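You operate a simulated robot arm through the tools that you are given. There is no shell and no other tool.

You run a simulated robot arm. Do the job below in one go: nothing can be reset, and whatever is moved stays where it is left.

## Task
Zero the gauge, measure the bracket with the purple dot and put it in the tray that the display names.
Fine: one press of ZERO; slide out and gauge off at the end. The other brackets and the part dial stay. Set down upright: what you pick out.

Only the result counts: the job must be done as asked and must still hold three seconds after the hand-in. Knocking over, shifting, dropping, spilling or breaking anything else fails it.

## Robot
A 6-joint arm with a two-finger parallel gripper, fixed in place. Base frame: the origin is at the foot of the arm, x ahead of it, y to its left, z up; the work surface is at about z = 0. Readings come in mm, degrees, newtons and seconds.
With the tool pointing down near the work surface it reaches from about 140 to 580 mm from the base axis. Its first joint turns from -66.0 to 66.0 degrees. Payload 2.1 kg.
The TCP is the grasp point between the finger pads, 30 mm short of the fingertips. In the tool frame z runs along the fingers and y along their closing line. The gripper opens to 94 mm. The fingers are 28 mm wide and 10 mm thick; the gripper's body (50 by 96 mm) begins 55 mm behind the TCP.
Orientation is that of the tool frame in the base frame, as a unit quaternion [x, y, z, w]. With the fingers straight down and closing along the base's y, the tool's x points along the base's -x, its y along +y and its z along -z.

## Interface
- The arm moves only by the tool move_arm. Its arguments are lists of equal length, an entry for each row: "dp": the shift along the tool's x, y, z in mm, a list of three; "dr": the turn, a rotation vector about the tool's x, y, z in degrees, a list of three; "jaw": the opening, from 0 (shut) to 1 (fully open). In form: {"dp": [[tx, ty, tz], ...], "dr": [[ax, ay, az], ...], "jaw": [jaw, ...]}. A call has 1 to 20 rows; each row shifts and turns the commanded pose from where the row before left it, along the tool's axes as they then stand. Rows are played at 5 a second. More than 50 mm and 8.6 degrees between two rows, or a gripper value outside its range, and nothing of the call is played. A pose out of reach is approached as far as the arm can. The call stops where the force on the tool passes 90 N (or 10 N more than at its start, if that is more) or the arm is blocked; 0.2 s more then pass. Each finger travels about 72 mm/s and halts on what it meets, pressing with about 30 N; the grip force reading is that of the motor and also rises with nothing between the fingers. The clock runs only during rows and for 0.2 s after the last one: add rows that do not move to give the fingers time. It gives the time, the measured TCP pose, the force on the tool (base axes), the opening and the grip force at its end, in the units of the frame above (readings bear some noise), with the torque about the TCP (base axes, N m) and any sound that the robot's microphone picked up, and new pictures: "show" is both (left out), scene, wrist or none.
- Cameras (640 x 400 px; columns grow to the right, rows downward): "scene" is fixed at [69.7, -388.4, 480.8]; the picture's right is [0.60, -0.80, 0.00], its down [-0.48, -0.36, -0.80] and it looks along [0.64, 0.48, -0.60] (base axes); focal length 214 px, centre (320, 200). "wrist" rides on the gripper at [76, 14, -103] in the tool frame; the picture's right is [-0.18, 0.98, 0.00], its down [-0.75, -0.14, -0.64] and it looks along [-0.63, -0.12, 0.77] (tool axes); focal length 243 px, centre (320, 200). There is no depth. A picture from a camera that has moved, and an enlarged one, comes with that camera's place and axes in the base frame and with its lens.
- zoom(camera, box): a new picture of the part [left, top, right, bottom] of that camera's present view, enlarged. No time passes.
- close_job(): hands the job in; it is judged then, once.

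Nothing tells you positions but the pictures and the camera data. Unless the task says otherwise, let go and move clear before handing in.

The tools are called by a JSON object that holds its "op" and its "data". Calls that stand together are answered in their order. move_arm: Moves the arm, as the interface text tells. Its arguments: {"type":"object","properties":{"dp":{"type":"array","items":{"type":"array","items":{"type":"number"}}},"dr":{"type":"array","items":{"type":"array","items":{"type":"number"}}},"jaw":{"type":"array","items":{"type":"number"}},"show":{"type":"string","enum":["both","scene","wrist","none"]}},"required":["dp","dr","jaw"]} The other tools are called the same way: zoom (camera, box) takes an enlarged picture of a part of a camera's view; close_job () hands the job in.

At the start:

```text
clock: 0.0
eef_pos: [322.6, 45.4, 388.1]
orientation: [0.0, 1.0, 0.0, -0.001]
contact_force: [-0.6, 0.0, -0.3]
moment: [0.04, 0.0, -0.01]
grip_width: 94.0
finger_force: 0.0
```

scene: 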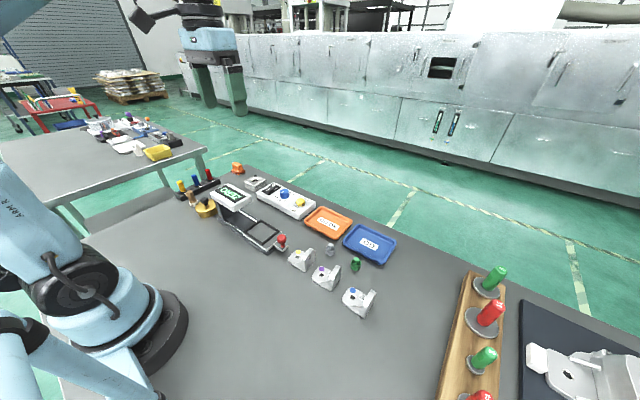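
wrist: 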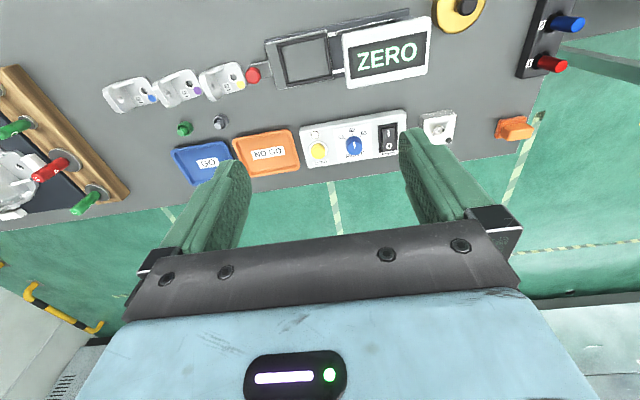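

I see a gauge with a display reading "ZERO", a slide with a red knob, a control box (yellow button, blue dial, rocker switch), a blue GO tray, an orange NO GO tray and three brackets with coloured dots. I'll zoom in on each before moving.

{"op": "zoom", "data": {"camera": "wrist", "box": [240, 0, 480, 150]}}

{"op": "zoom", "data": {"camera": "wrist", "box": [90, 40, 290, 165]}}

{"op": "zoom", "data": {"camera": "scene", "box": [170, 150, 330, 250]}}

{"op": "zoom", "data": {"camera": "scene", "box": [260, 210, 420, 330]}}

{"op": "zoom", "data": {"camera": "wrist", "box": [290, 90, 480, 190]}}

```text
2.67 times, centred on (360, 75) of wrist
camera zoom: at [246.6, 59.9, 491.8], right [0.18, 0.98, 0.0], down [0.75, -0.14, 0.64], along [0.63, -0.12, -0.77], focal length 647 px, centre (213, 533)
```

zoom: 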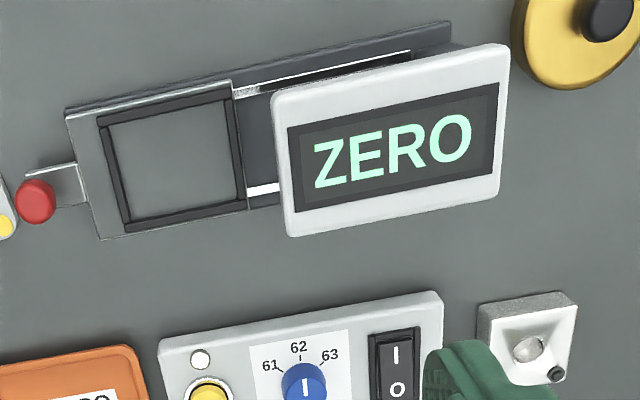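

```text
3.20 times, centred on (190, 102) of wrist
camera zoom: at [246.6, 59.9, 491.8], right [0.18, 0.98, 0.0], down [0.75, -0.14, 0.64], along [0.63, -0.12, -0.77], focal length 776 px, centre (736, 512)
```

zoom: 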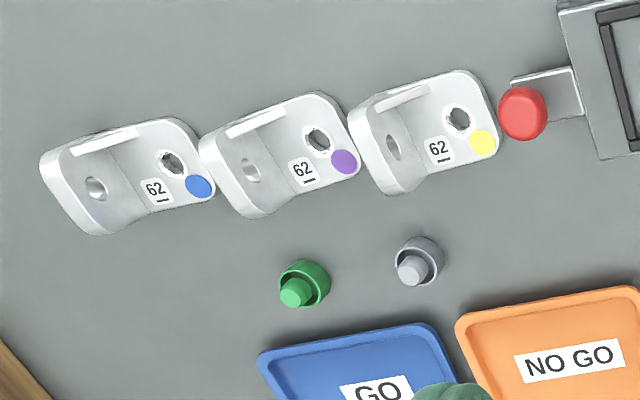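

```text
4.00 times, centred on (250, 200) of scene
camera zoom: at [69.7, -388.4, 480.8], right [0.6, -0.8, 0.0], down [-0.48, -0.36, -0.8], along [0.64, 0.48, -0.6], focal length 858 px, centre (600, 200)
```

zoom: 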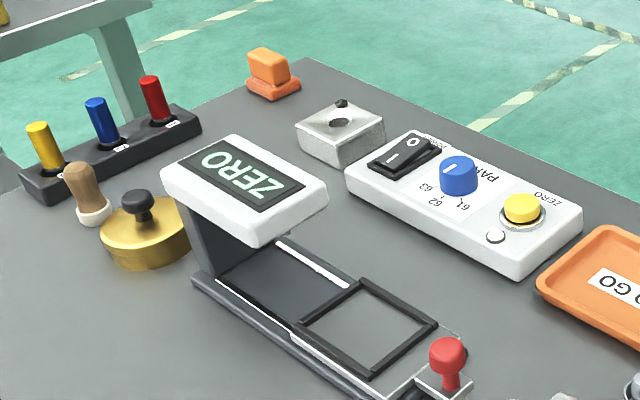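

```text
3.33 times, centred on (340, 270) of scene
camera zoom: at [69.7, -388.4, 480.8], right [0.6, -0.8, 0.0], down [-0.48, -0.36, -0.8], along [0.64, 0.48, -0.6], focal length 715 px, centre (253, -33)
```

zoom: 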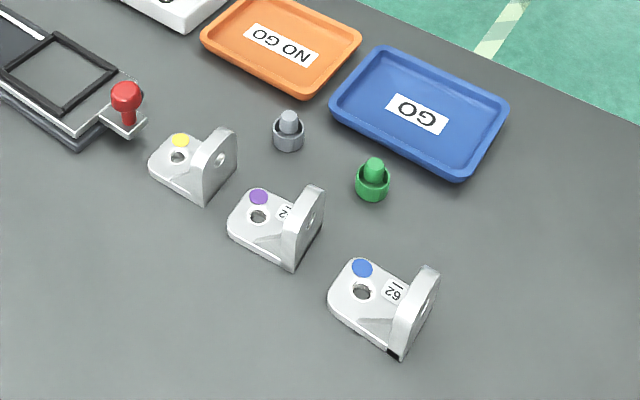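

```text
3.37 times, centred on (385, 140) of wrist
camera zoom: at [246.6, 59.9, 491.8], right [0.18, 0.98, 0.0], down [0.75, -0.14, 0.64], along [0.63, -0.12, -0.77], focal length 817 px, centre (101, 402)
```

zoom: 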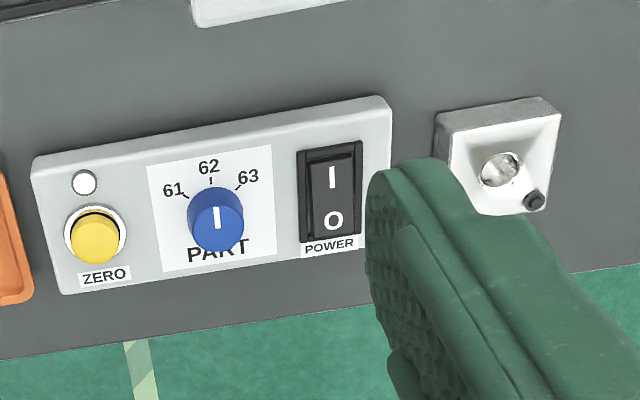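

The gauge looks powered on and is asking for ZERO, and the slide appears to be out, with its carriage away from the display head. I'll take closer looks at the brackets, the carriage pocket and the red knob.

{"op": "zoom", "data": {"camera": "scene", "box": [306, 254, 354, 284]}}

{"op": "zoom", "data": {"camera": "scene", "box": [215, 205, 311, 265]}}

{"op": "zoom", "data": {"camera": "wrist", "box": [145, 55, 209, 95]}}

{"op": "zoom", "data": {"camera": "wrist", "box": [240, 15, 352, 85]}}

{"op": "zoom", "data": {"camera": "scene", "box": [200, 170, 280, 220]}}

```text
13.33 times, centred on (330, 269) of scene
camera zoom: at [69.7, -388.4, 480.8], right [0.6, -0.8, 0.0], down [-0.48, -0.36, -0.8], along [0.64, 0.48, -0.6], focal length 2860 px, centre (187, -720)
```

zoom: 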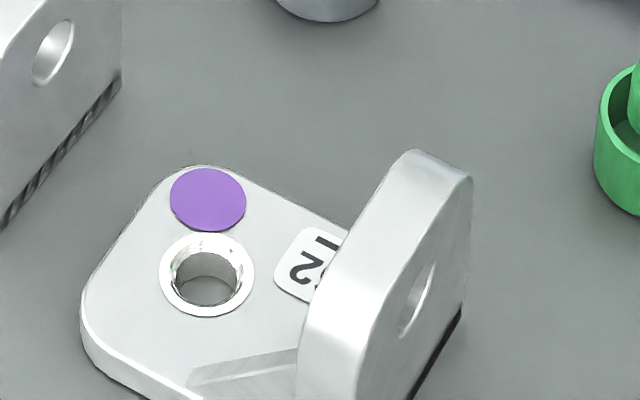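

```text
6.67 times, centred on (263, 235) of scene
camera zoom: at [69.7, -388.4, 480.8], right [0.6, -0.8, 0.0], down [-0.48, -0.36, -0.8], along [0.64, 0.48, -0.6], focal length 1430 px, centre (700, -33)
```

zoom: 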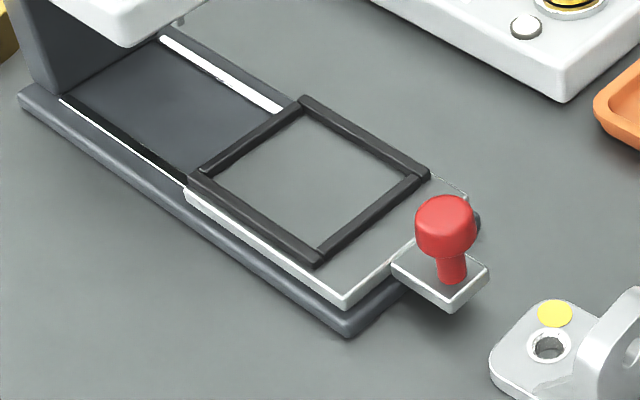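

```text
10.00 times, centred on (177, 75) of wrist
camera zoom: at [246.6, 59.9, 491.8], right [0.18, 0.98, 0.0], down [0.75, -0.14, 0.64], along [0.63, -0.12, -0.77], focal length 2426 px, centre (1750, 1450)
```

zoom: 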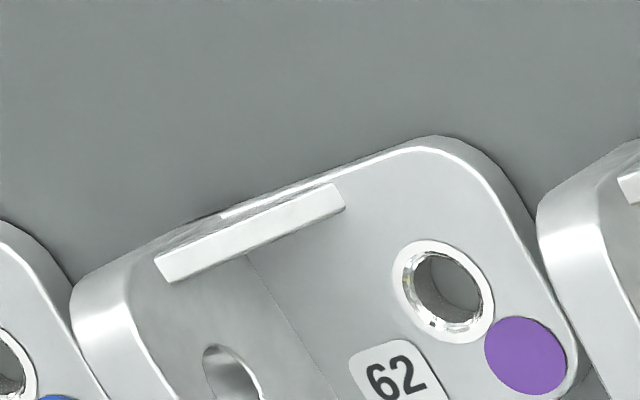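

```text
5.71 times, centred on (296, 50) of wrist
camera zoom: at [246.6, 59.9, 491.8], right [0.18, 0.98, 0.0], down [0.75, -0.14, 0.64], along [0.63, -0.12, -0.77], focal length 1386 px, centre (457, 1057)
```

zoom: 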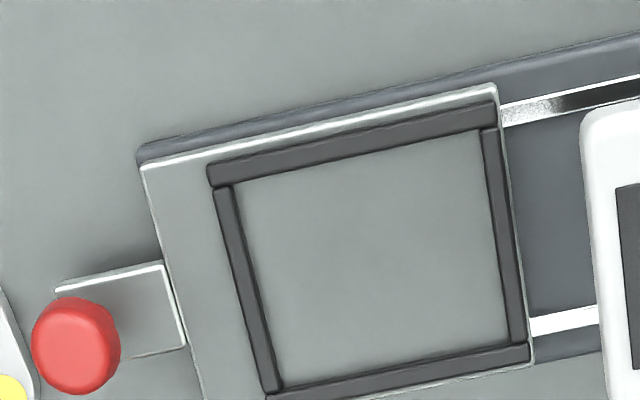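

```text
8.00 times, centred on (240, 195) of scene
camera zoom: at [69.7, -388.4, 480.8], right [0.6, -0.8, 0.0], down [-0.48, -0.36, -0.8], along [0.64, 0.48, -0.6], focal length 1716 px, centre (960, 240)
```

zoom: 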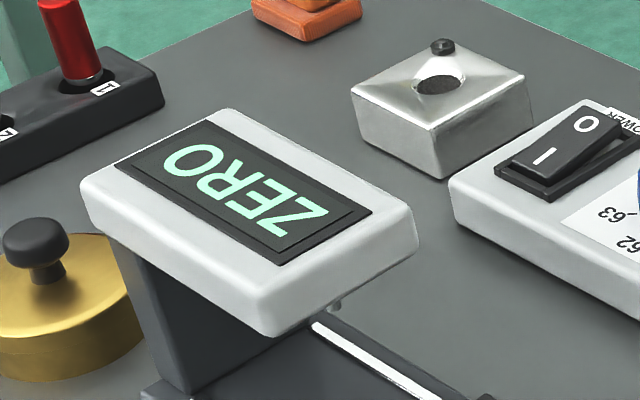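

I make out the following: ZERO button near (491, 12, 43), slide plate x 290–366 by y −40…63, knob near (326, −67, 51), purple bracket near (325, −212) with its flange on the −y side. Next I close the fingers and hover over the yellow ZERO button.

{"op": "move_arm", "data": {"dp": [[-33.7, -6.7, 0], [-33.7, -6.7, 0], [-33.7, -6.7, 0], [-33.7, -6.7, 0], [-33.6, -6.6, 0], [0, 0, 40], [0, 0, 40], [0, 0, 40], [0, 0, 40], [0, 0, 40], [0, 0, 40], [0, 0, 28], [0, 0, 0]], "dr": [[0, 0, 0], [0, 0, 0], [0, 0, 0], [0, 0, 0], [0, 0, 0], [0, 0, 0], [0, 0, 0], [0, 0, 0], [0, 0, 0], [0, 0, 0], [0, 0, 0], [0, 0, 0], [0, 0, 0]], "jaw": [0, 0, 0, 0, 0, 0, 0, 0, 0, 0, 0, 0, 0]}}

```text
clock: 2.8
eef_pos: [448.9, 14.9, 99.2]
orientation: [-0.001, 1.0, -0.001, 0.0]
contact_force: [-0.4, -0.4, -0.4]
moment: [0.01, 0.0, 0.0]
grip_width: 0.0
finger_force: 30.2
out of reach, approached as far as the arm can: row 4, 5
camera wrist: at [373.0, 29.8, 202.1], right [0.18, 0.98, 0.0], down [0.75, -0.14, 0.64], along [0.63, -0.12, -0.77], focal length 243 px, centre (320, 200)
```

scene: 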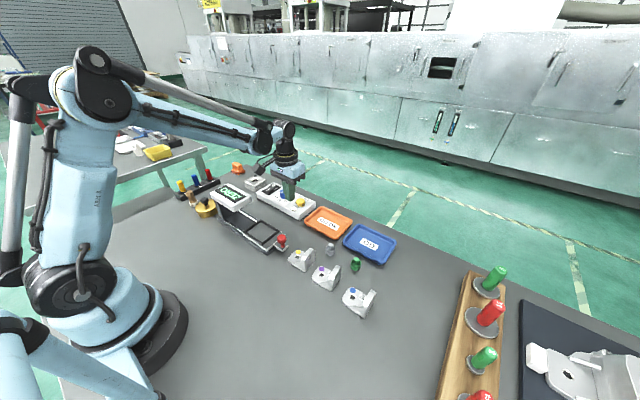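
wrist: 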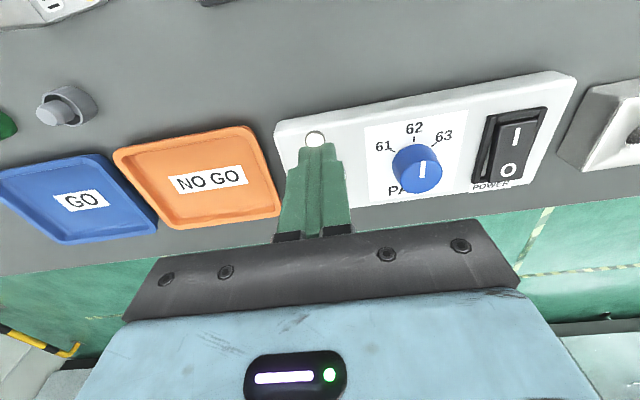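

The high move was cut short by reach, but I'm low enough now at (449, 15, 99). I move +x and slightly −y to stand directly over the yellow button, staying above it.

{"op": "move_arm", "data": {"dp": [[-20.5, -1.7, 0], [-20.5, -1.7, 0], [0, 0, 0]], "dr": [[0, 0, 0], [0, 0, 0], [0, 0, 0]], "jaw": [0, 0, 0]}}

{"op": "zoom", "data": {"camera": "scene", "box": [240, 160, 336, 220]}}

{"op": "zoom", "data": {"camera": "wrist", "box": [240, 60, 480, 210]}}

```text
clock: 3.6
eef_pos: [492.1, 10.3, 101.0]
orientation: [0.0, 1.0, 0.001, 0.0]
contact_force: [0.0, 0.5, 0.2]
moment: [-0.01, 0.02, 0.01]
grip_width: 0.0
finger_force: 30.0
camera wrist: at [415.0, 25.0, 203.3], right [0.18, 0.98, 0.0], down [0.75, -0.14, 0.64], along [0.63, -0.12, -0.77], focal length 243 px, centre (320, 200)
```

scene: 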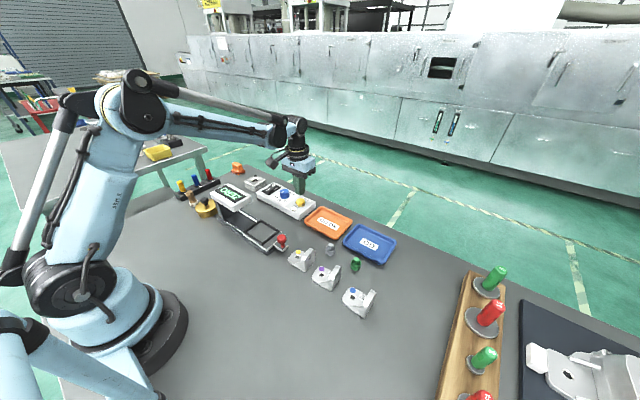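
wrist: 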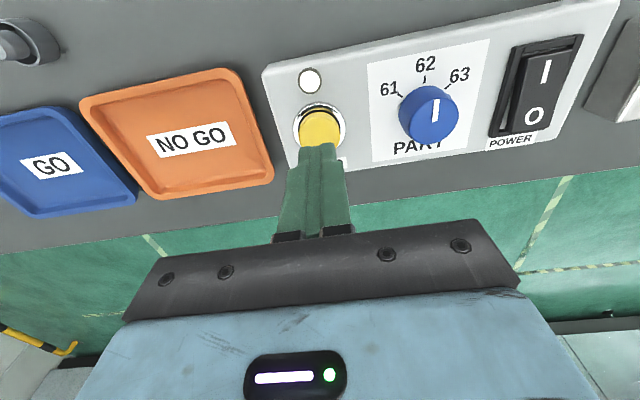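

```text
6.67 times, centred on (288, 190) of scene
camera zoom: at [69.7, -388.4, 480.8], right [0.6, -0.8, 0.0], down [-0.48, -0.36, -0.8], along [0.64, 0.48, -0.6], focal length 1430 px, centre (533, 267)
```

zoom: 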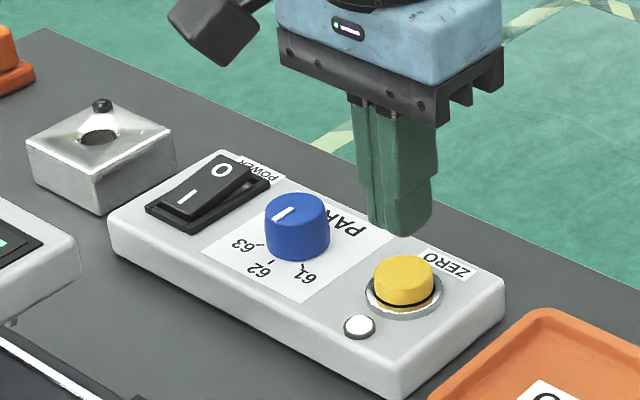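

```text
2.67 times, centred on (360, 135) of wrist
camera zoom: at [415.0, 25.0, 203.3], right [0.18, 0.98, 0.0], down [0.75, -0.14, 0.64], along [0.63, -0.12, -0.77], focal length 647 px, centre (213, 373)
```

zoom: 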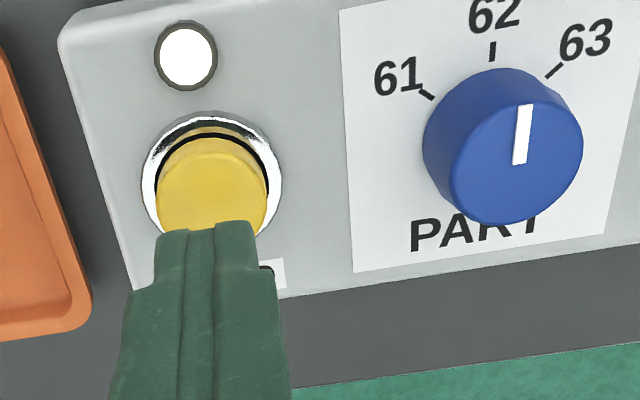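

The button cap is centred near (487, 12), and the dial and switch are well clear. I fine-centre and come down to just above the cap.

{"op": "move_arm", "data": {"dp": [[4, 1.4, 0], [0, 0, 10], [0, 0, 10], [0, 0, 0]], "dr": [[0, 0, 0], [0, 0, 0], [0, 0, 0], [0, 0, 0]], "jaw": [0, 0, 0, 0], "show": "none"}}

{"op": "zoom", "data": {"camera": "scene", "box": [276, 180, 324, 210]}}

```text
clock: 4.6
eef_pos: [486.3, 11.8, 79.7]
orientation: [-0.001, 1.0, 0.0, 0.0]
contact_force: [0.1, -0.4, -0.6]
moment: [0.02, -0.03, -0.02]
grip_width: 0.0
finger_force: 30.1
```

```text
13.33 times, centred on (300, 195) of scene
camera zoom: at [69.7, -388.4, 480.8], right [0.6, -0.8, 0.0], down [-0.48, -0.36, -0.8], along [0.64, 0.48, -0.6], focal length 2860 px, centre (587, 267)
```

zoom: 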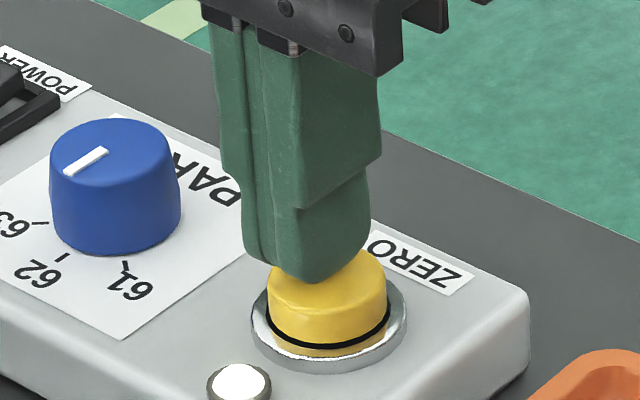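

The fingertips sit a few mm above the cap. I press slowly and watch force and sound.

{"op": "move_arm", "data": {"dp": [[0, 0, 2], [0, 0, 2], [0, 0, 2], [0, 0, 2], [0, 0, 0]], "dr": [[0, 0, 0], [0, 0, 0], [0, 0, 0], [0, 0, 0], [0, 0, 0]], "jaw": [0, 0, 0, 0, 0], "show": "none"}}

{"op": "zoom", "data": {"camera": "scene", "box": [204, 170, 316, 240]}}

```text
clock: 5.8
eef_pos: [485.8, 13.8, 70.4]
orientation: [0.0, 1.0, 0.0, 0.0]
contact_force: [1.4, -0.6, 2.1]
moment: [-0.01, -0.03, 0.02]
grip_width: 0.1
finger_force: 30.4
heard: click
```

```text
5.71 times, centred on (260, 205) of scene
camera zoom: at [69.6, -388.4, 480.8], right [0.6, -0.8, 0.0], down [-0.48, -0.36, -0.8], along [0.64, 0.48, -0.6], focal length 1226 px, centre (663, 171)
```

zoom: 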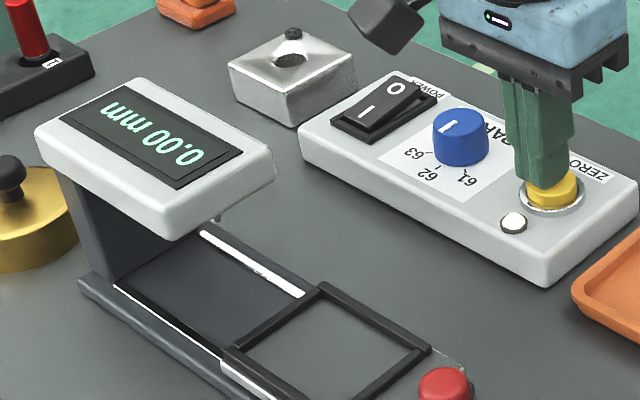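

Click heard, and the display now reads 0.00 mm, so the gauge is zeroed. I lift straight off the button and travel to a viewing point above the purple bracket.

{"op": "move_arm", "data": {"dp": [[0, 0, -15], [0, 0, -25], [0, 0, -25], [20.1, -28.5, -8.75], [20.1, -28.5, -8.75], [20.1, -28.5, -8.75], [20.1, -28.5, -8.75], [20.1, -28.5, -8.75], [20.1, -28.5, -8.75], [20.1, -28.5, -8.75], [20.1, -28.5, -8.75], [0, 0, 0]], "dr": [[0, 0, 0], [0, 0, 0], [0, 0, 0], [0, 0, 0], [0, 0, 0], [0, 0, 0], [0, 0, 0], [0, 0, 0], [0, 0, 0], [0, 0, 0], [0, 0, 0], [0, 0, 0]], "jaw": [0, 0, 0, 0, 0, 0, 0, 0, 0, 0, 0.4, 0.4]}}

{"op": "zoom", "data": {"camera": "wrist", "box": [240, 40, 432, 160]}}

{"op": "zoom", "data": {"camera": "scene", "box": [208, 170, 304, 230]}}

```text
clock: 8.4
eef_pos: [325.6, -212.9, 204.5]
orientation: [0.0, 1.0, 0.0, -0.001]
contact_force: [0.2, 0.5, 0.7]
moment: [0.02, -0.01, 0.01]
grip_width: 37.5
finger_force: 0.0
camera wrist: at [249.2, -199.0, 307.2], right [0.18, 0.98, 0.0], down [0.75, -0.14, 0.64], along [0.63, -0.12, -0.77], focal length 243 px, centre (320, 200)
```

scene: 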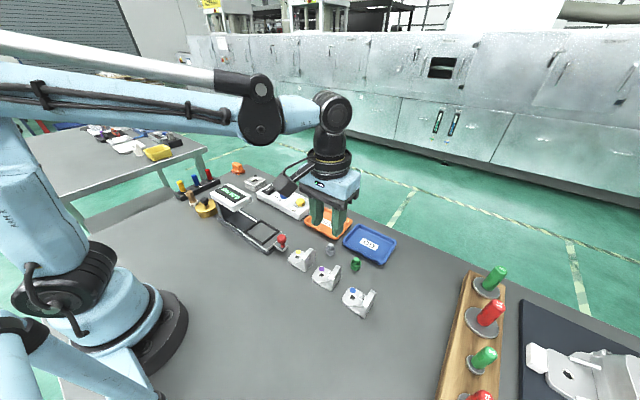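
wrist: 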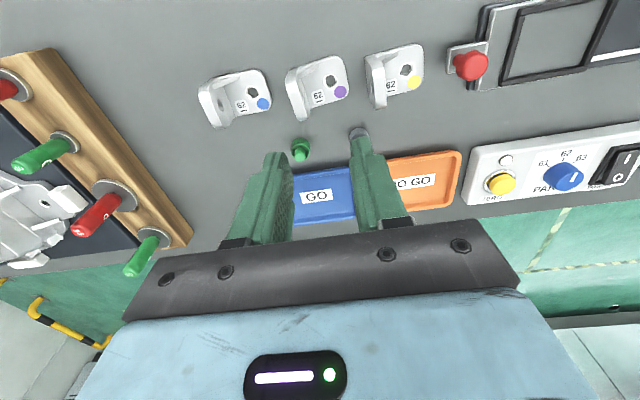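

```text
3.33 times, centred on (336, 100) of wrist
camera zoom: at [249.2, -199.0, 307.2], right [0.18, 0.98, 0.0], down [0.75, -0.14, 0.64], along [0.63, -0.12, -0.77], focal length 809 px, centre (267, 533)
```

zoom: 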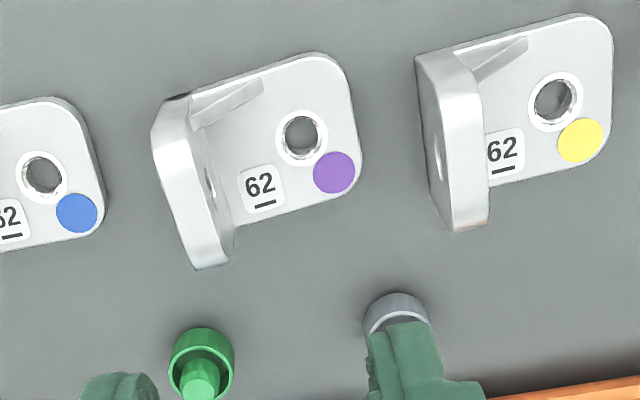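

```text
6.67 times, centred on (256, 200) of scene
camera zoom: at [69.6, -388.4, 480.8], right [0.6, -0.8, 0.0], down [-0.48, -0.36, -0.8], along [0.64, 0.48, -0.6], focal length 1430 px, centre (747, 200)
```

zoom: 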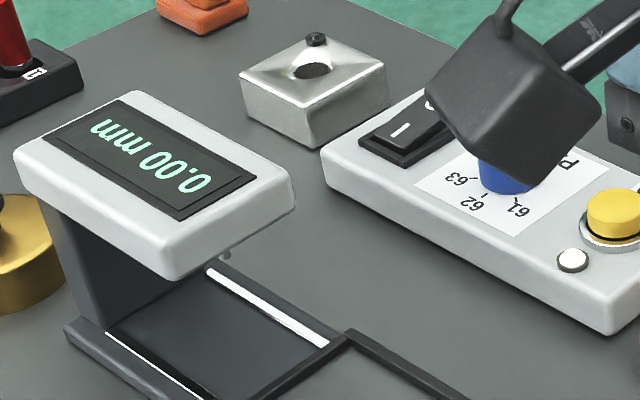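

The brackets are now clear to me. The purple one has yaw of about +6°, 45 mm wide and roughly 62 mm long, with an upright flange about 11 mm thick and 46 mm tall centred near (329, −238), and a gusset on its −x side. I align over the flange, offset away from the gusset, and come partway down to check.

{"op": "move_arm", "data": {"dp": [[-8.4, -24.1, 0], [0, 0, 0], [0, 0, 30], [0, 0, 30], [0, 0, 30], [0, 0, 0]], "dr": [[0, 0, 0], [0, 0, -6], [0, 0, 0], [0, 0, 0], [0, 0, 0], [0, 0, 0]], "jaw": [0.4, 0.4, 0.4, 0.4, 0.4, 0.4]}}

{"op": "zoom", "data": {"camera": "scene", "box": [290, 230, 370, 280]}}

{"op": "zoom", "data": {"camera": "wrist", "box": [200, 0, 424, 140]}}

```text
clock: 9.8
eef_pos: [335.5, -243.2, 114.8]
orientation: [-0.052, 0.999, 0.001, 0.0]
contact_force: [1.3, -1.0, 0.5]
moment: [0.01, 0.0, -0.01]
grip_width: 37.7
finger_force: 0.1
camera wrist: at [257.5, -235.9, 218.0], right [0.08, 1.0, 0.0], down [0.76, -0.06, 0.64], along [0.64, -0.05, -0.77], focal length 243 px, centre (320, 200)
```

scene: 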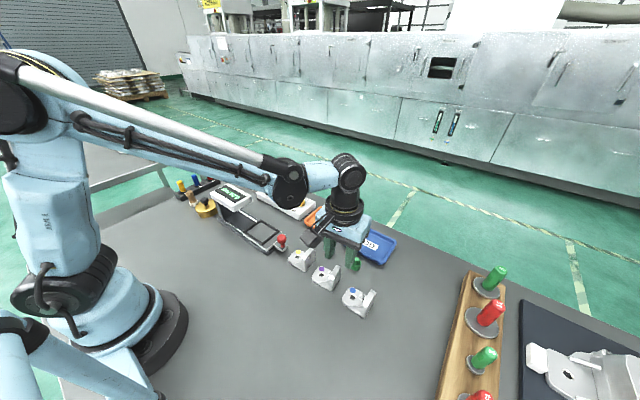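
wrist: 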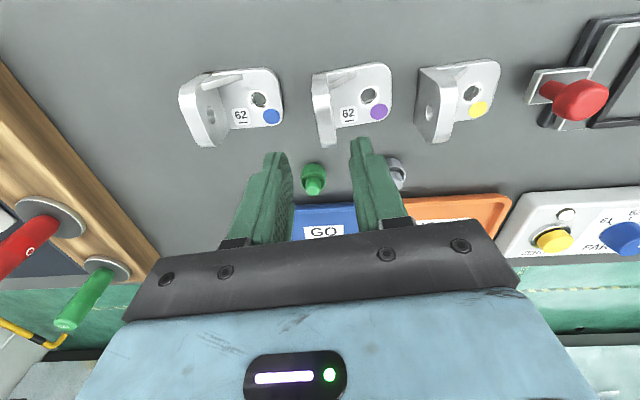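

```text
8.00 times, centred on (330, 255) of scene
camera zoom: at [69.6, -388.4, 480.8], right [0.6, -0.8, 0.0], down [-0.48, -0.36, -0.8], along [0.64, 0.48, -0.6], focal length 1716 px, centre (240, -240)
```

zoom: 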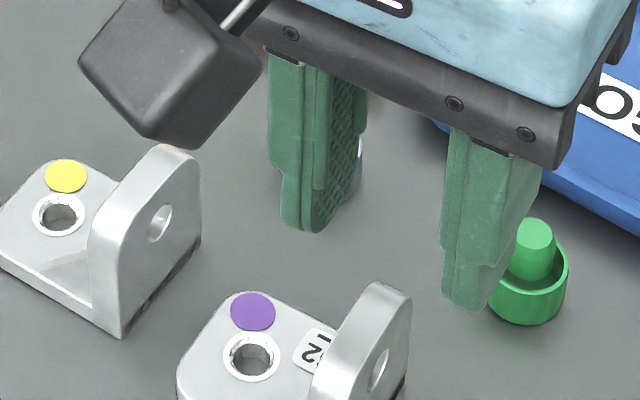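

```text
2.86 times, centred on (312, 70) of wrist
camera zoom: at [257.5, -235.9, 218.0], right [0.08, 1.0, 0.0], down [0.76, -0.06, 0.64], along [0.64, -0.05, -0.77], focal length 693 px, centre (343, 571)
```

zoom: 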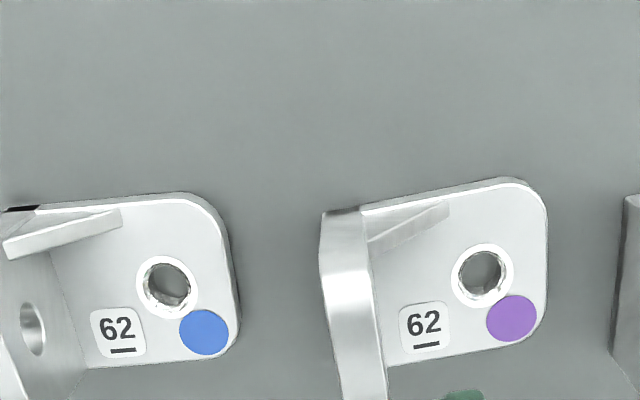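

The flange centre comes out near (331, −237), about 5 mm to +y of where the TCP is. I correct sideways, drop to just above the flange top and check.

{"op": "move_arm", "data": {"dp": [[2.0, 5.2, 0], [0, 0, 13], [0, 0, 12], [0, 0, 0], [0, 0, 0]], "dr": [[0, 0, 0], [0, 0, 0], [0, 0, 0], [0, 0, 0], [0, 0, 0]], "jaw": [0.4, 0.4, 0.4, 0.4, 0.4]}}

{"op": "zoom", "data": {"camera": "scene", "box": [290, 235, 370, 285]}}

{"op": "zoom", "data": {"camera": "wrist", "box": [230, 20, 454, 160]}}

```text
clock: 11.0
eef_pos: [332.8, -234.9, 90.1]
orientation: [-0.052, 0.999, 0.0, 0.0]
contact_force: [0.5, -0.4, 0.1]
moment: [0.01, 0.0, 0.01]
grip_width: 37.5
finger_force: 0.0
camera wrist: at [255.2, -228.1, 193.0], right [0.08, 1.0, 0.0], down [0.76, -0.06, 0.64], along [0.64, -0.05, -0.77], focal length 243 px, centre (320, 200)
```

scene: 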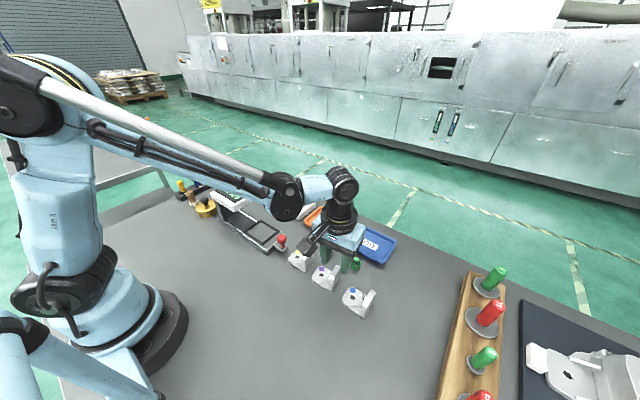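
wrist: 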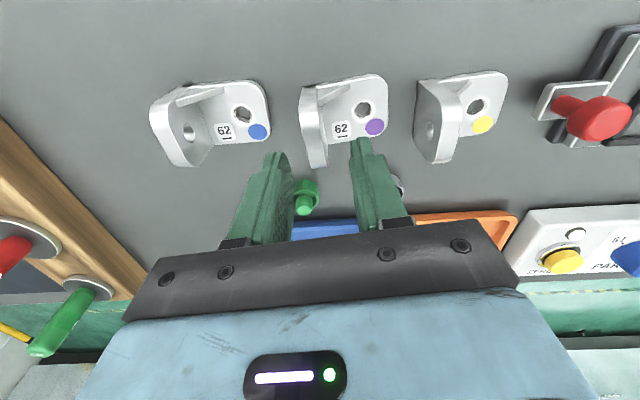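

```text
8.00 times, centred on (330, 260) of scene
camera zoom: at [69.7, -388.4, 480.8], right [0.6, -0.8, 0.0], down [-0.48, -0.36, -0.8], along [0.64, 0.48, -0.6], focal length 1716 px, centre (240, -280)
```

zoom: 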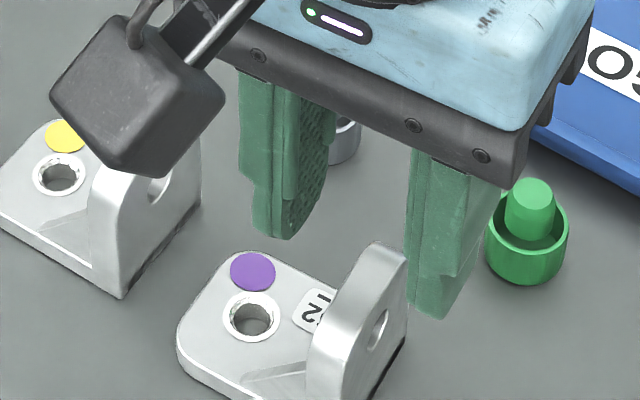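

```text
2.86 times, centred on (342, 90) of wrist
camera zoom: at [255.2, -228.1, 193.0], right [0.08, 1.0, 0.0], down [0.76, -0.06, 0.64], along [0.64, -0.05, -0.77], focal length 693 px, centre (257, 514)
```

zoom: 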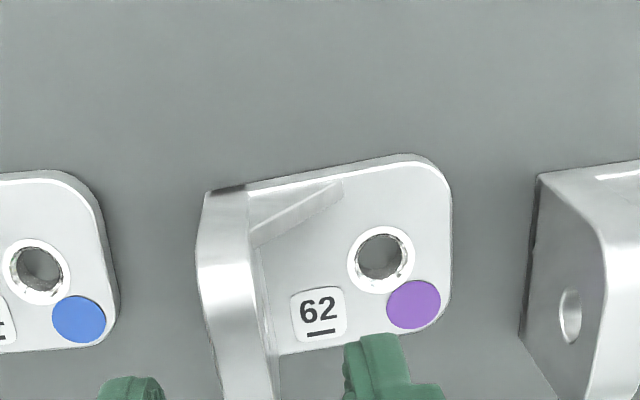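

The TCP sits about 2.5 mm to +y of the flange centre, with plenty of finger clearance. I correct, descend until the fingertips are near z = 18, and close on the flange.

{"op": "move_arm", "data": {"dp": [[0.3, -2.5, 0], [0, 0, 14], [0, 0, 14], [0, 0, 13], [0, 0, 0]], "dr": [[0, 0, 0], [0, 0, 0], [0, 0, 0], [0, 0, 0], [0, 0, 0]], "jaw": [0.4, 0.4, 0.4, 0.4, 0.4]}}

{"op": "zoom", "data": {"camera": "scene", "box": [290, 240, 370, 290]}}

{"op": "zoom", "data": {"camera": "wrist", "box": [230, 60, 454, 200]}}

```text
clock: 12.2
eef_pos: [331.7, -235.3, 50.1]
orientation: [-0.052, 0.999, 0.001, 0.0]
contact_force: [-0.1, 0.0, -0.2]
moment: [0.04, 0.01, 0.02]
grip_width: 37.7
finger_force: 0.1
camera wrist: at [254.7, -228.9, 151.6], right [0.08, 1.0, 0.0], down [0.76, -0.06, 0.64], along [0.64, -0.05, -0.77], focal length 243 px, centre (320, 200)
```

scene: 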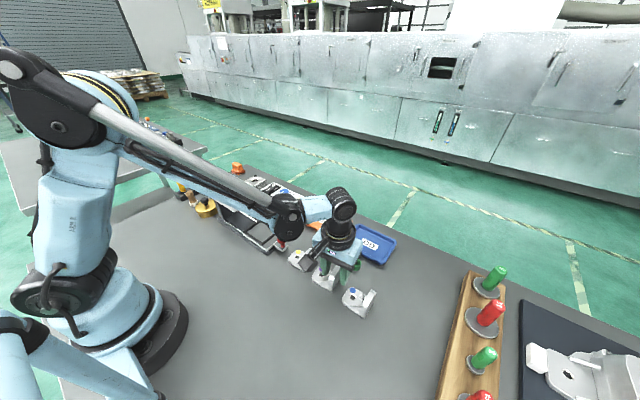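
wrist: 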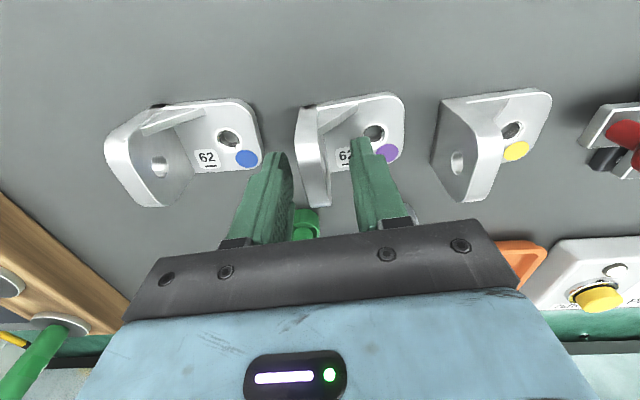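

```text
8.00 times, centred on (330, 265) of scene
camera zoom: at [69.6, -388.4, 480.8], right [0.6, -0.8, 0.0], down [-0.48, -0.36, -0.8], along [0.64, 0.48, -0.6], focal length 1716 px, centre (240, -320)
```

zoom: 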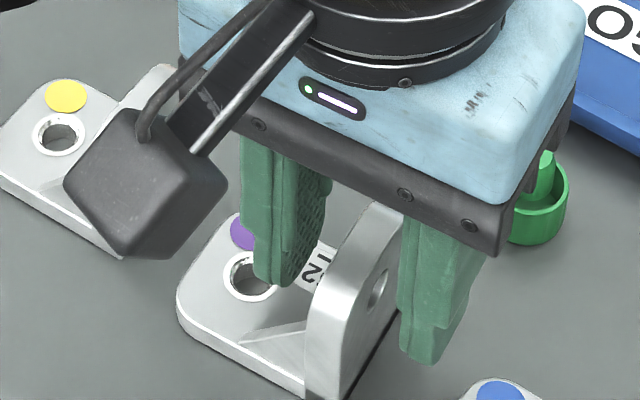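

```text
2.86 times, centred on (342, 130) of wrist
camera zoom: at [254.7, -228.9, 151.6], right [0.08, 1.0, 0.0], down [0.76, -0.06, 0.64], along [0.64, -0.05, -0.77], focal length 693 px, centre (257, 400)
```

zoom: 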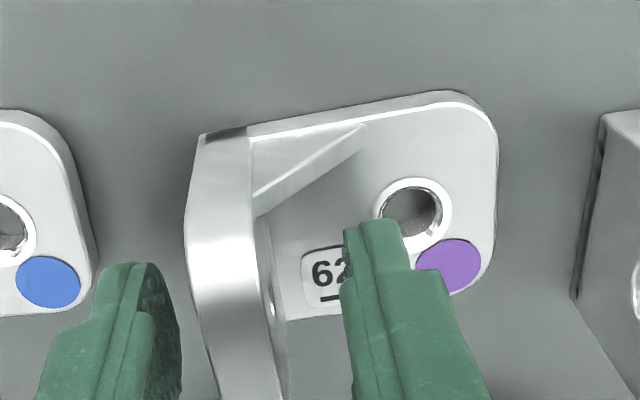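

The fingers straddle the flange, clear of the gusset and of the blue bracket. I close on it.

{"op": "move_arm", "data": {"dp": [[0, 0, 0], [0, 0, 0], [0, 0, 0], [0, 0, 0], [0, 0, 0]], "dr": [[0, 0, 0], [0, 0, 0], [0, 0, 0], [0, 0, 0], [0, 0, 0]], "jaw": [0.3, 0.2, 0.1, 0.05, 0.05]}}

{"op": "zoom", "data": {"camera": "scene", "box": [290, 240, 370, 290]}}

{"op": "zoom", "data": {"camera": "wrist", "box": [230, 60, 454, 200]}}

```text
clock: 13.4
eef_pos: [332.0, -235.2, 49.4]
orientation: [-0.052, 0.999, 0.0, 0.0]
contact_force: [0.4, 1.1, 0.1]
moment: [0.02, -0.02, 0.02]
grip_width: 16.0
finger_force: 30.7
camera wrist: at [254.7, -229.0, 151.7], right [0.08, 1.0, 0.0], down [0.76, -0.06, 0.64], along [0.64, -0.05, -0.77], focal length 243 px, centre (320, 200)
```

scene: 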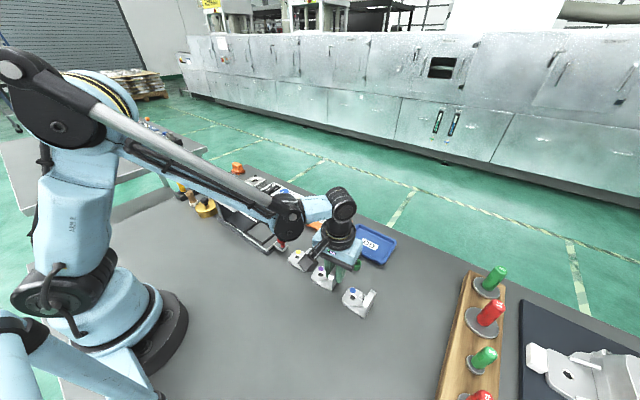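
wrist: 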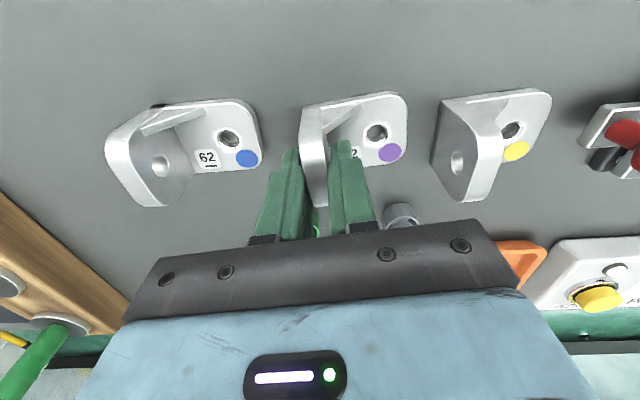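

```text
8.00 times, centred on (330, 265) of scene
camera zoom: at [69.7, -388.4, 480.8], right [0.6, -0.8, 0.0], down [-0.48, -0.36, -0.8], along [0.64, 0.48, -0.6], focal length 1716 px, centre (240, -320)
```

zoom: 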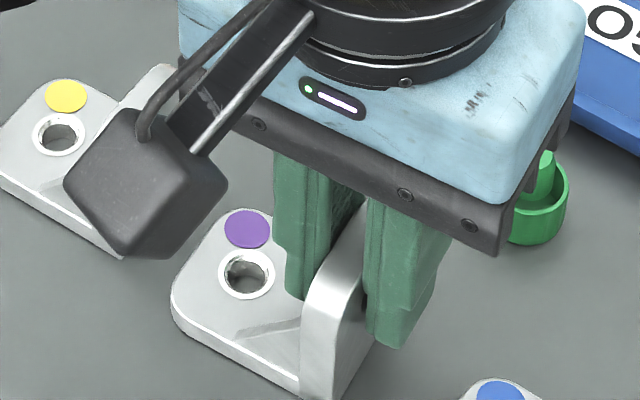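

```text
2.86 times, centred on (342, 130) of wrist
camera zoom: at [254.7, -229.0, 151.7], right [0.08, 1.0, 0.0], down [0.76, -0.06, 0.64], along [0.64, -0.05, -0.77], focal length 693 px, centre (257, 400)
```

zoom: 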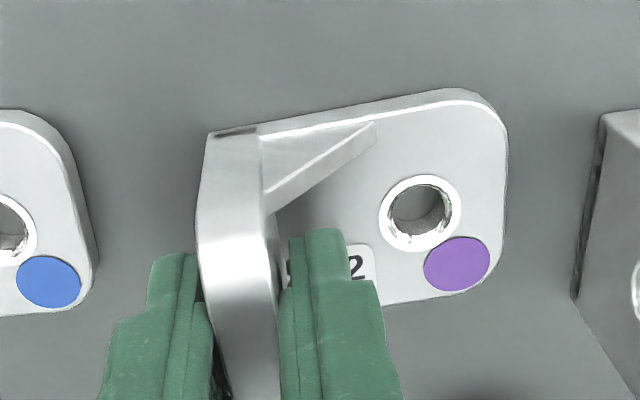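

The jaw stopped at 16 mm with full grip force. I'll look closely at the contact before lifting.

{"op": "zoom", "data": {"camera": "scene", "box": [318, 258, 350, 292]}}

{"op": "zoom", "data": {"camera": "wrist", "box": [270, 120, 382, 210]}}

```text
11.76 times, centred on (334, 275) of scene
camera zoom: at [69.7, -388.4, 480.8], right [0.6, -0.8, 0.0], down [-0.48, -0.36, -0.8], along [0.64, 0.48, -0.6], focal length 2523 px, centre (155, -682)
```

zoom: 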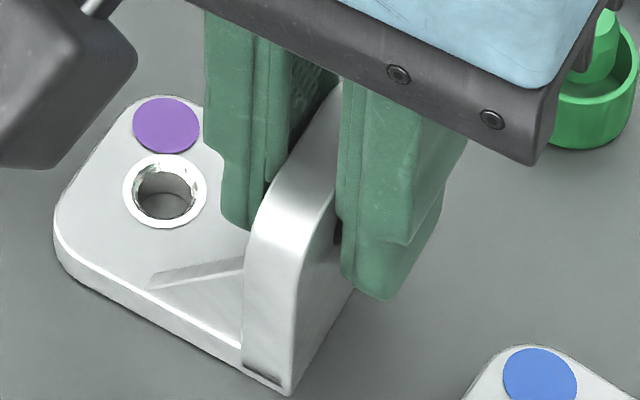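

```text
4.44 times, centred on (326, 165) of wrist
camera zoom: at [254.7, -229.0, 151.7], right [0.08, 1.0, 0.0], down [0.76, -0.06, 0.64], along [0.64, -0.05, -0.77], focal length 1078 px, centre (293, 356)
```

zoom: 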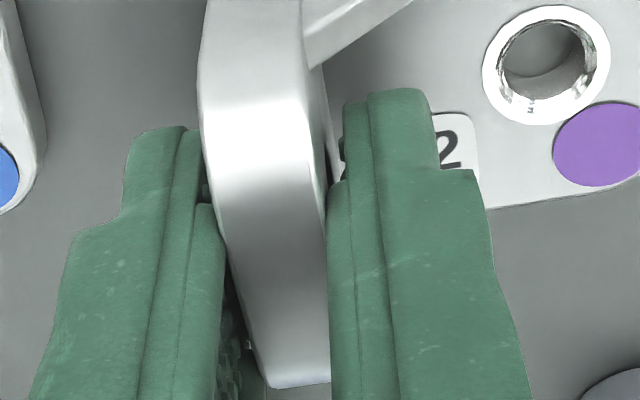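

Both pads are holding: the bracket shifted about 2 mm as they closed. I do a small test lift and look again.

{"op": "move_arm", "data": {"dp": [[0, 0, -4], [0, 0, -6], [0, 0, -10], [0, 0, 0]], "dr": [[0, 0, 0], [0, 0, 0], [0, 0, 0], [0, 0, 0]], "jaw": [0.0, 0.0, 0.0, 0.0]}}

{"op": "zoom", "data": {"camera": "scene", "box": [290, 230, 370, 290]}}

{"op": "zoom", "data": {"camera": "wrist", "box": [230, 80, 422, 200]}}

```text
clock: 14.4
eef_pos: [331.0, -234.7, 70.6]
orientation: [-0.052, 0.999, 0.0, 0.0]
contact_force: [-0.1, -0.6, 0.1]
moment: [-0.02, 0.0, 0.02]
grip_width: 11.0
finger_force: 29.7
camera wrist: at [254.3, -229.2, 172.4], right [0.08, 1.0, 0.0], down [0.76, -0.06, 0.64], along [0.64, -0.05, -0.77], focal length 243 px, centre (320, 200)
```

scene: 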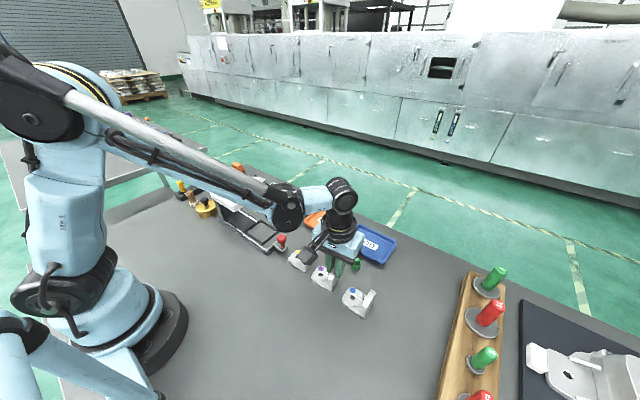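
wrist: 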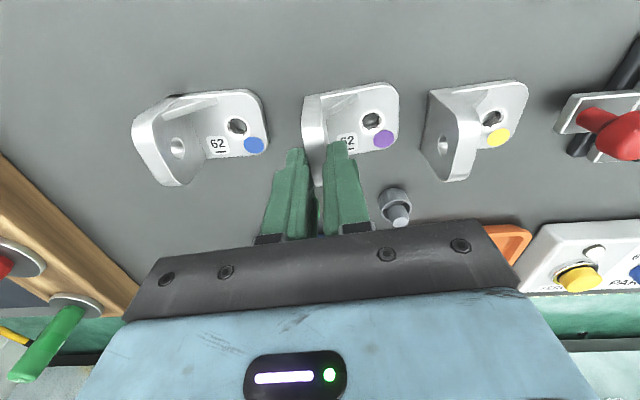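

```text
6.67 times, centred on (330, 260) of scene
camera zoom: at [69.7, -388.4, 480.8], right [0.6, -0.8, 0.0], down [-0.48, -0.36, -0.8], along [0.64, 0.48, -0.6], focal length 1430 px, centre (253, -200)
```

zoom: 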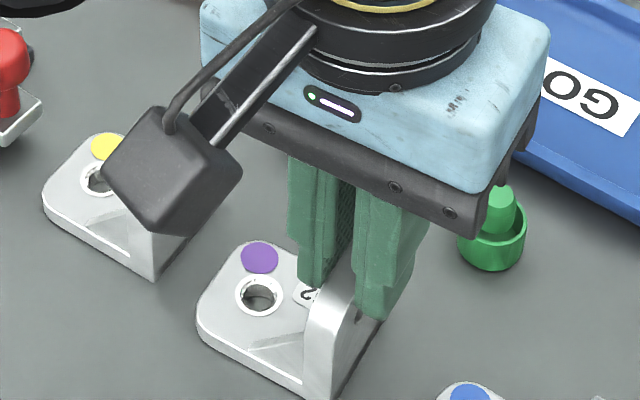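

```text
3.33 times, centred on (326, 140) of wrist
camera zoom: at [254.3, -229.2, 172.4], right [0.08, 1.0, 0.0], down [0.76, -0.06, 0.64], along [0.64, -0.05, -0.77], focal length 809 px, centre (300, 400)
```

zoom: 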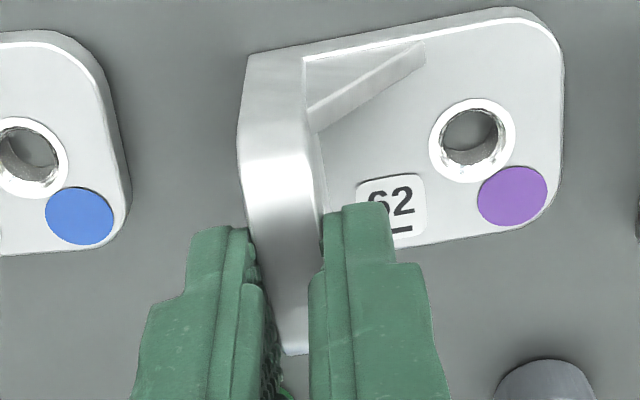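

The lift slipped: the bracket is still flat on the table and unmoved, and the grip is now 11 mm near the flange top. I think something low on the inside, perhaps the corner fillet, stopped the inner finger before, so I'll reopen and grip a bit higher, with tips at about z = 29.

{"op": "move_arm", "data": {"dp": [[0, 0, 0], [0, 0, 0], [0, 0, 6], [0, 0, 5], [0, 0, 0], [0, 0, 0], [0, 0, 0], [0, 0, 0], [0, 0, 0], [0, 0, 0]], "dr": [[0, 0, 0], [0, 0, 0], [0, 0, 0], [0, 0, 0], [0, 0, 0], [0, 0, 0], [0, 0, 0], [0, 0, 0], [0, 0, 0], [0, 0, 0]], "jaw": [0.3, 0.35, 0.35, 0.35, 0.35, 0.2, 0.1, 0.0, 0.0, 0.0]}}

{"op": "zoom", "data": {"camera": "scene", "box": [302, 240, 358, 282]}}

{"op": "zoom", "data": {"camera": "wrist", "box": [230, 80, 422, 200]}}

```text
clock: 16.6
eef_pos: [332.1, -235.9, 60.6]
orientation: [-0.053, 0.999, 0.0, 0.0]
contact_force: [-0.6, -0.1, 0.7]
moment: [0.01, 0.01, -0.01]
grip_width: 11.2
finger_force: 30.1
camera wrist: at [254.2, -228.9, 162.1], right [0.08, 1.0, 0.0], down [0.76, -0.06, 0.64], along [0.64, -0.05, -0.77], focal length 243 px, centre (320, 200)
```

scene: 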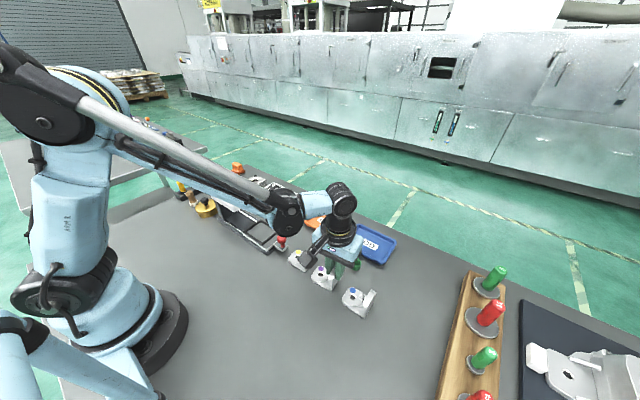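
wrist: 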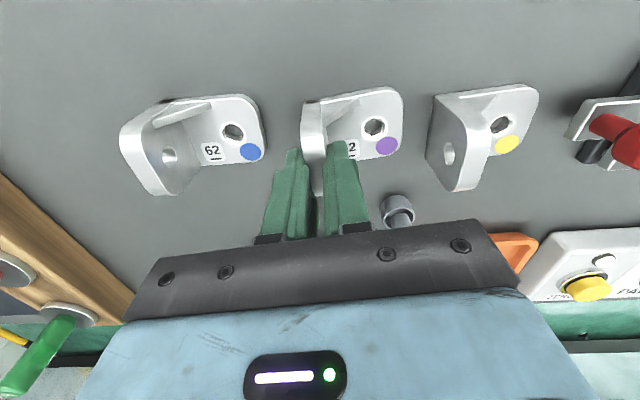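

```text
9.52 times, centred on (330, 261) of scene
camera zoom: at [69.7, -388.4, 480.8], right [0.6, -0.8, 0.0], down [-0.48, -0.36, -0.8], along [0.64, 0.48, -0.6], focal length 2043 px, centre (225, -381)
```

zoom: 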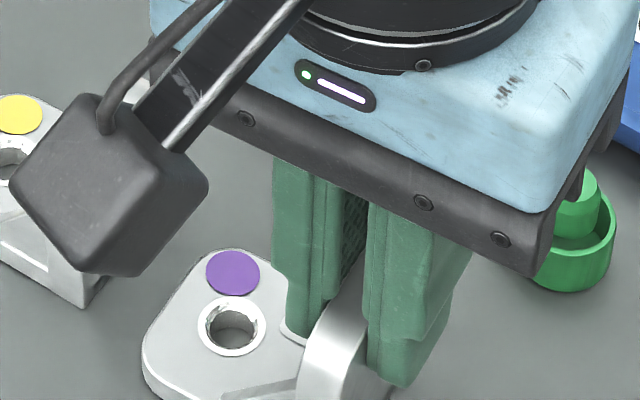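

```text
3.33 times, centred on (326, 140) of wrist
camera zoom: at [254.2, -228.9, 162.1], right [0.08, 1.0, 0.0], down [0.76, -0.06, 0.64], along [0.64, -0.05, -0.77], focal length 809 px, centre (300, 400)
```

zoom: 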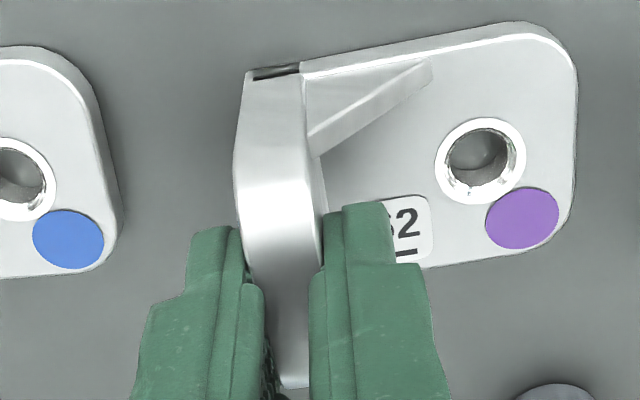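

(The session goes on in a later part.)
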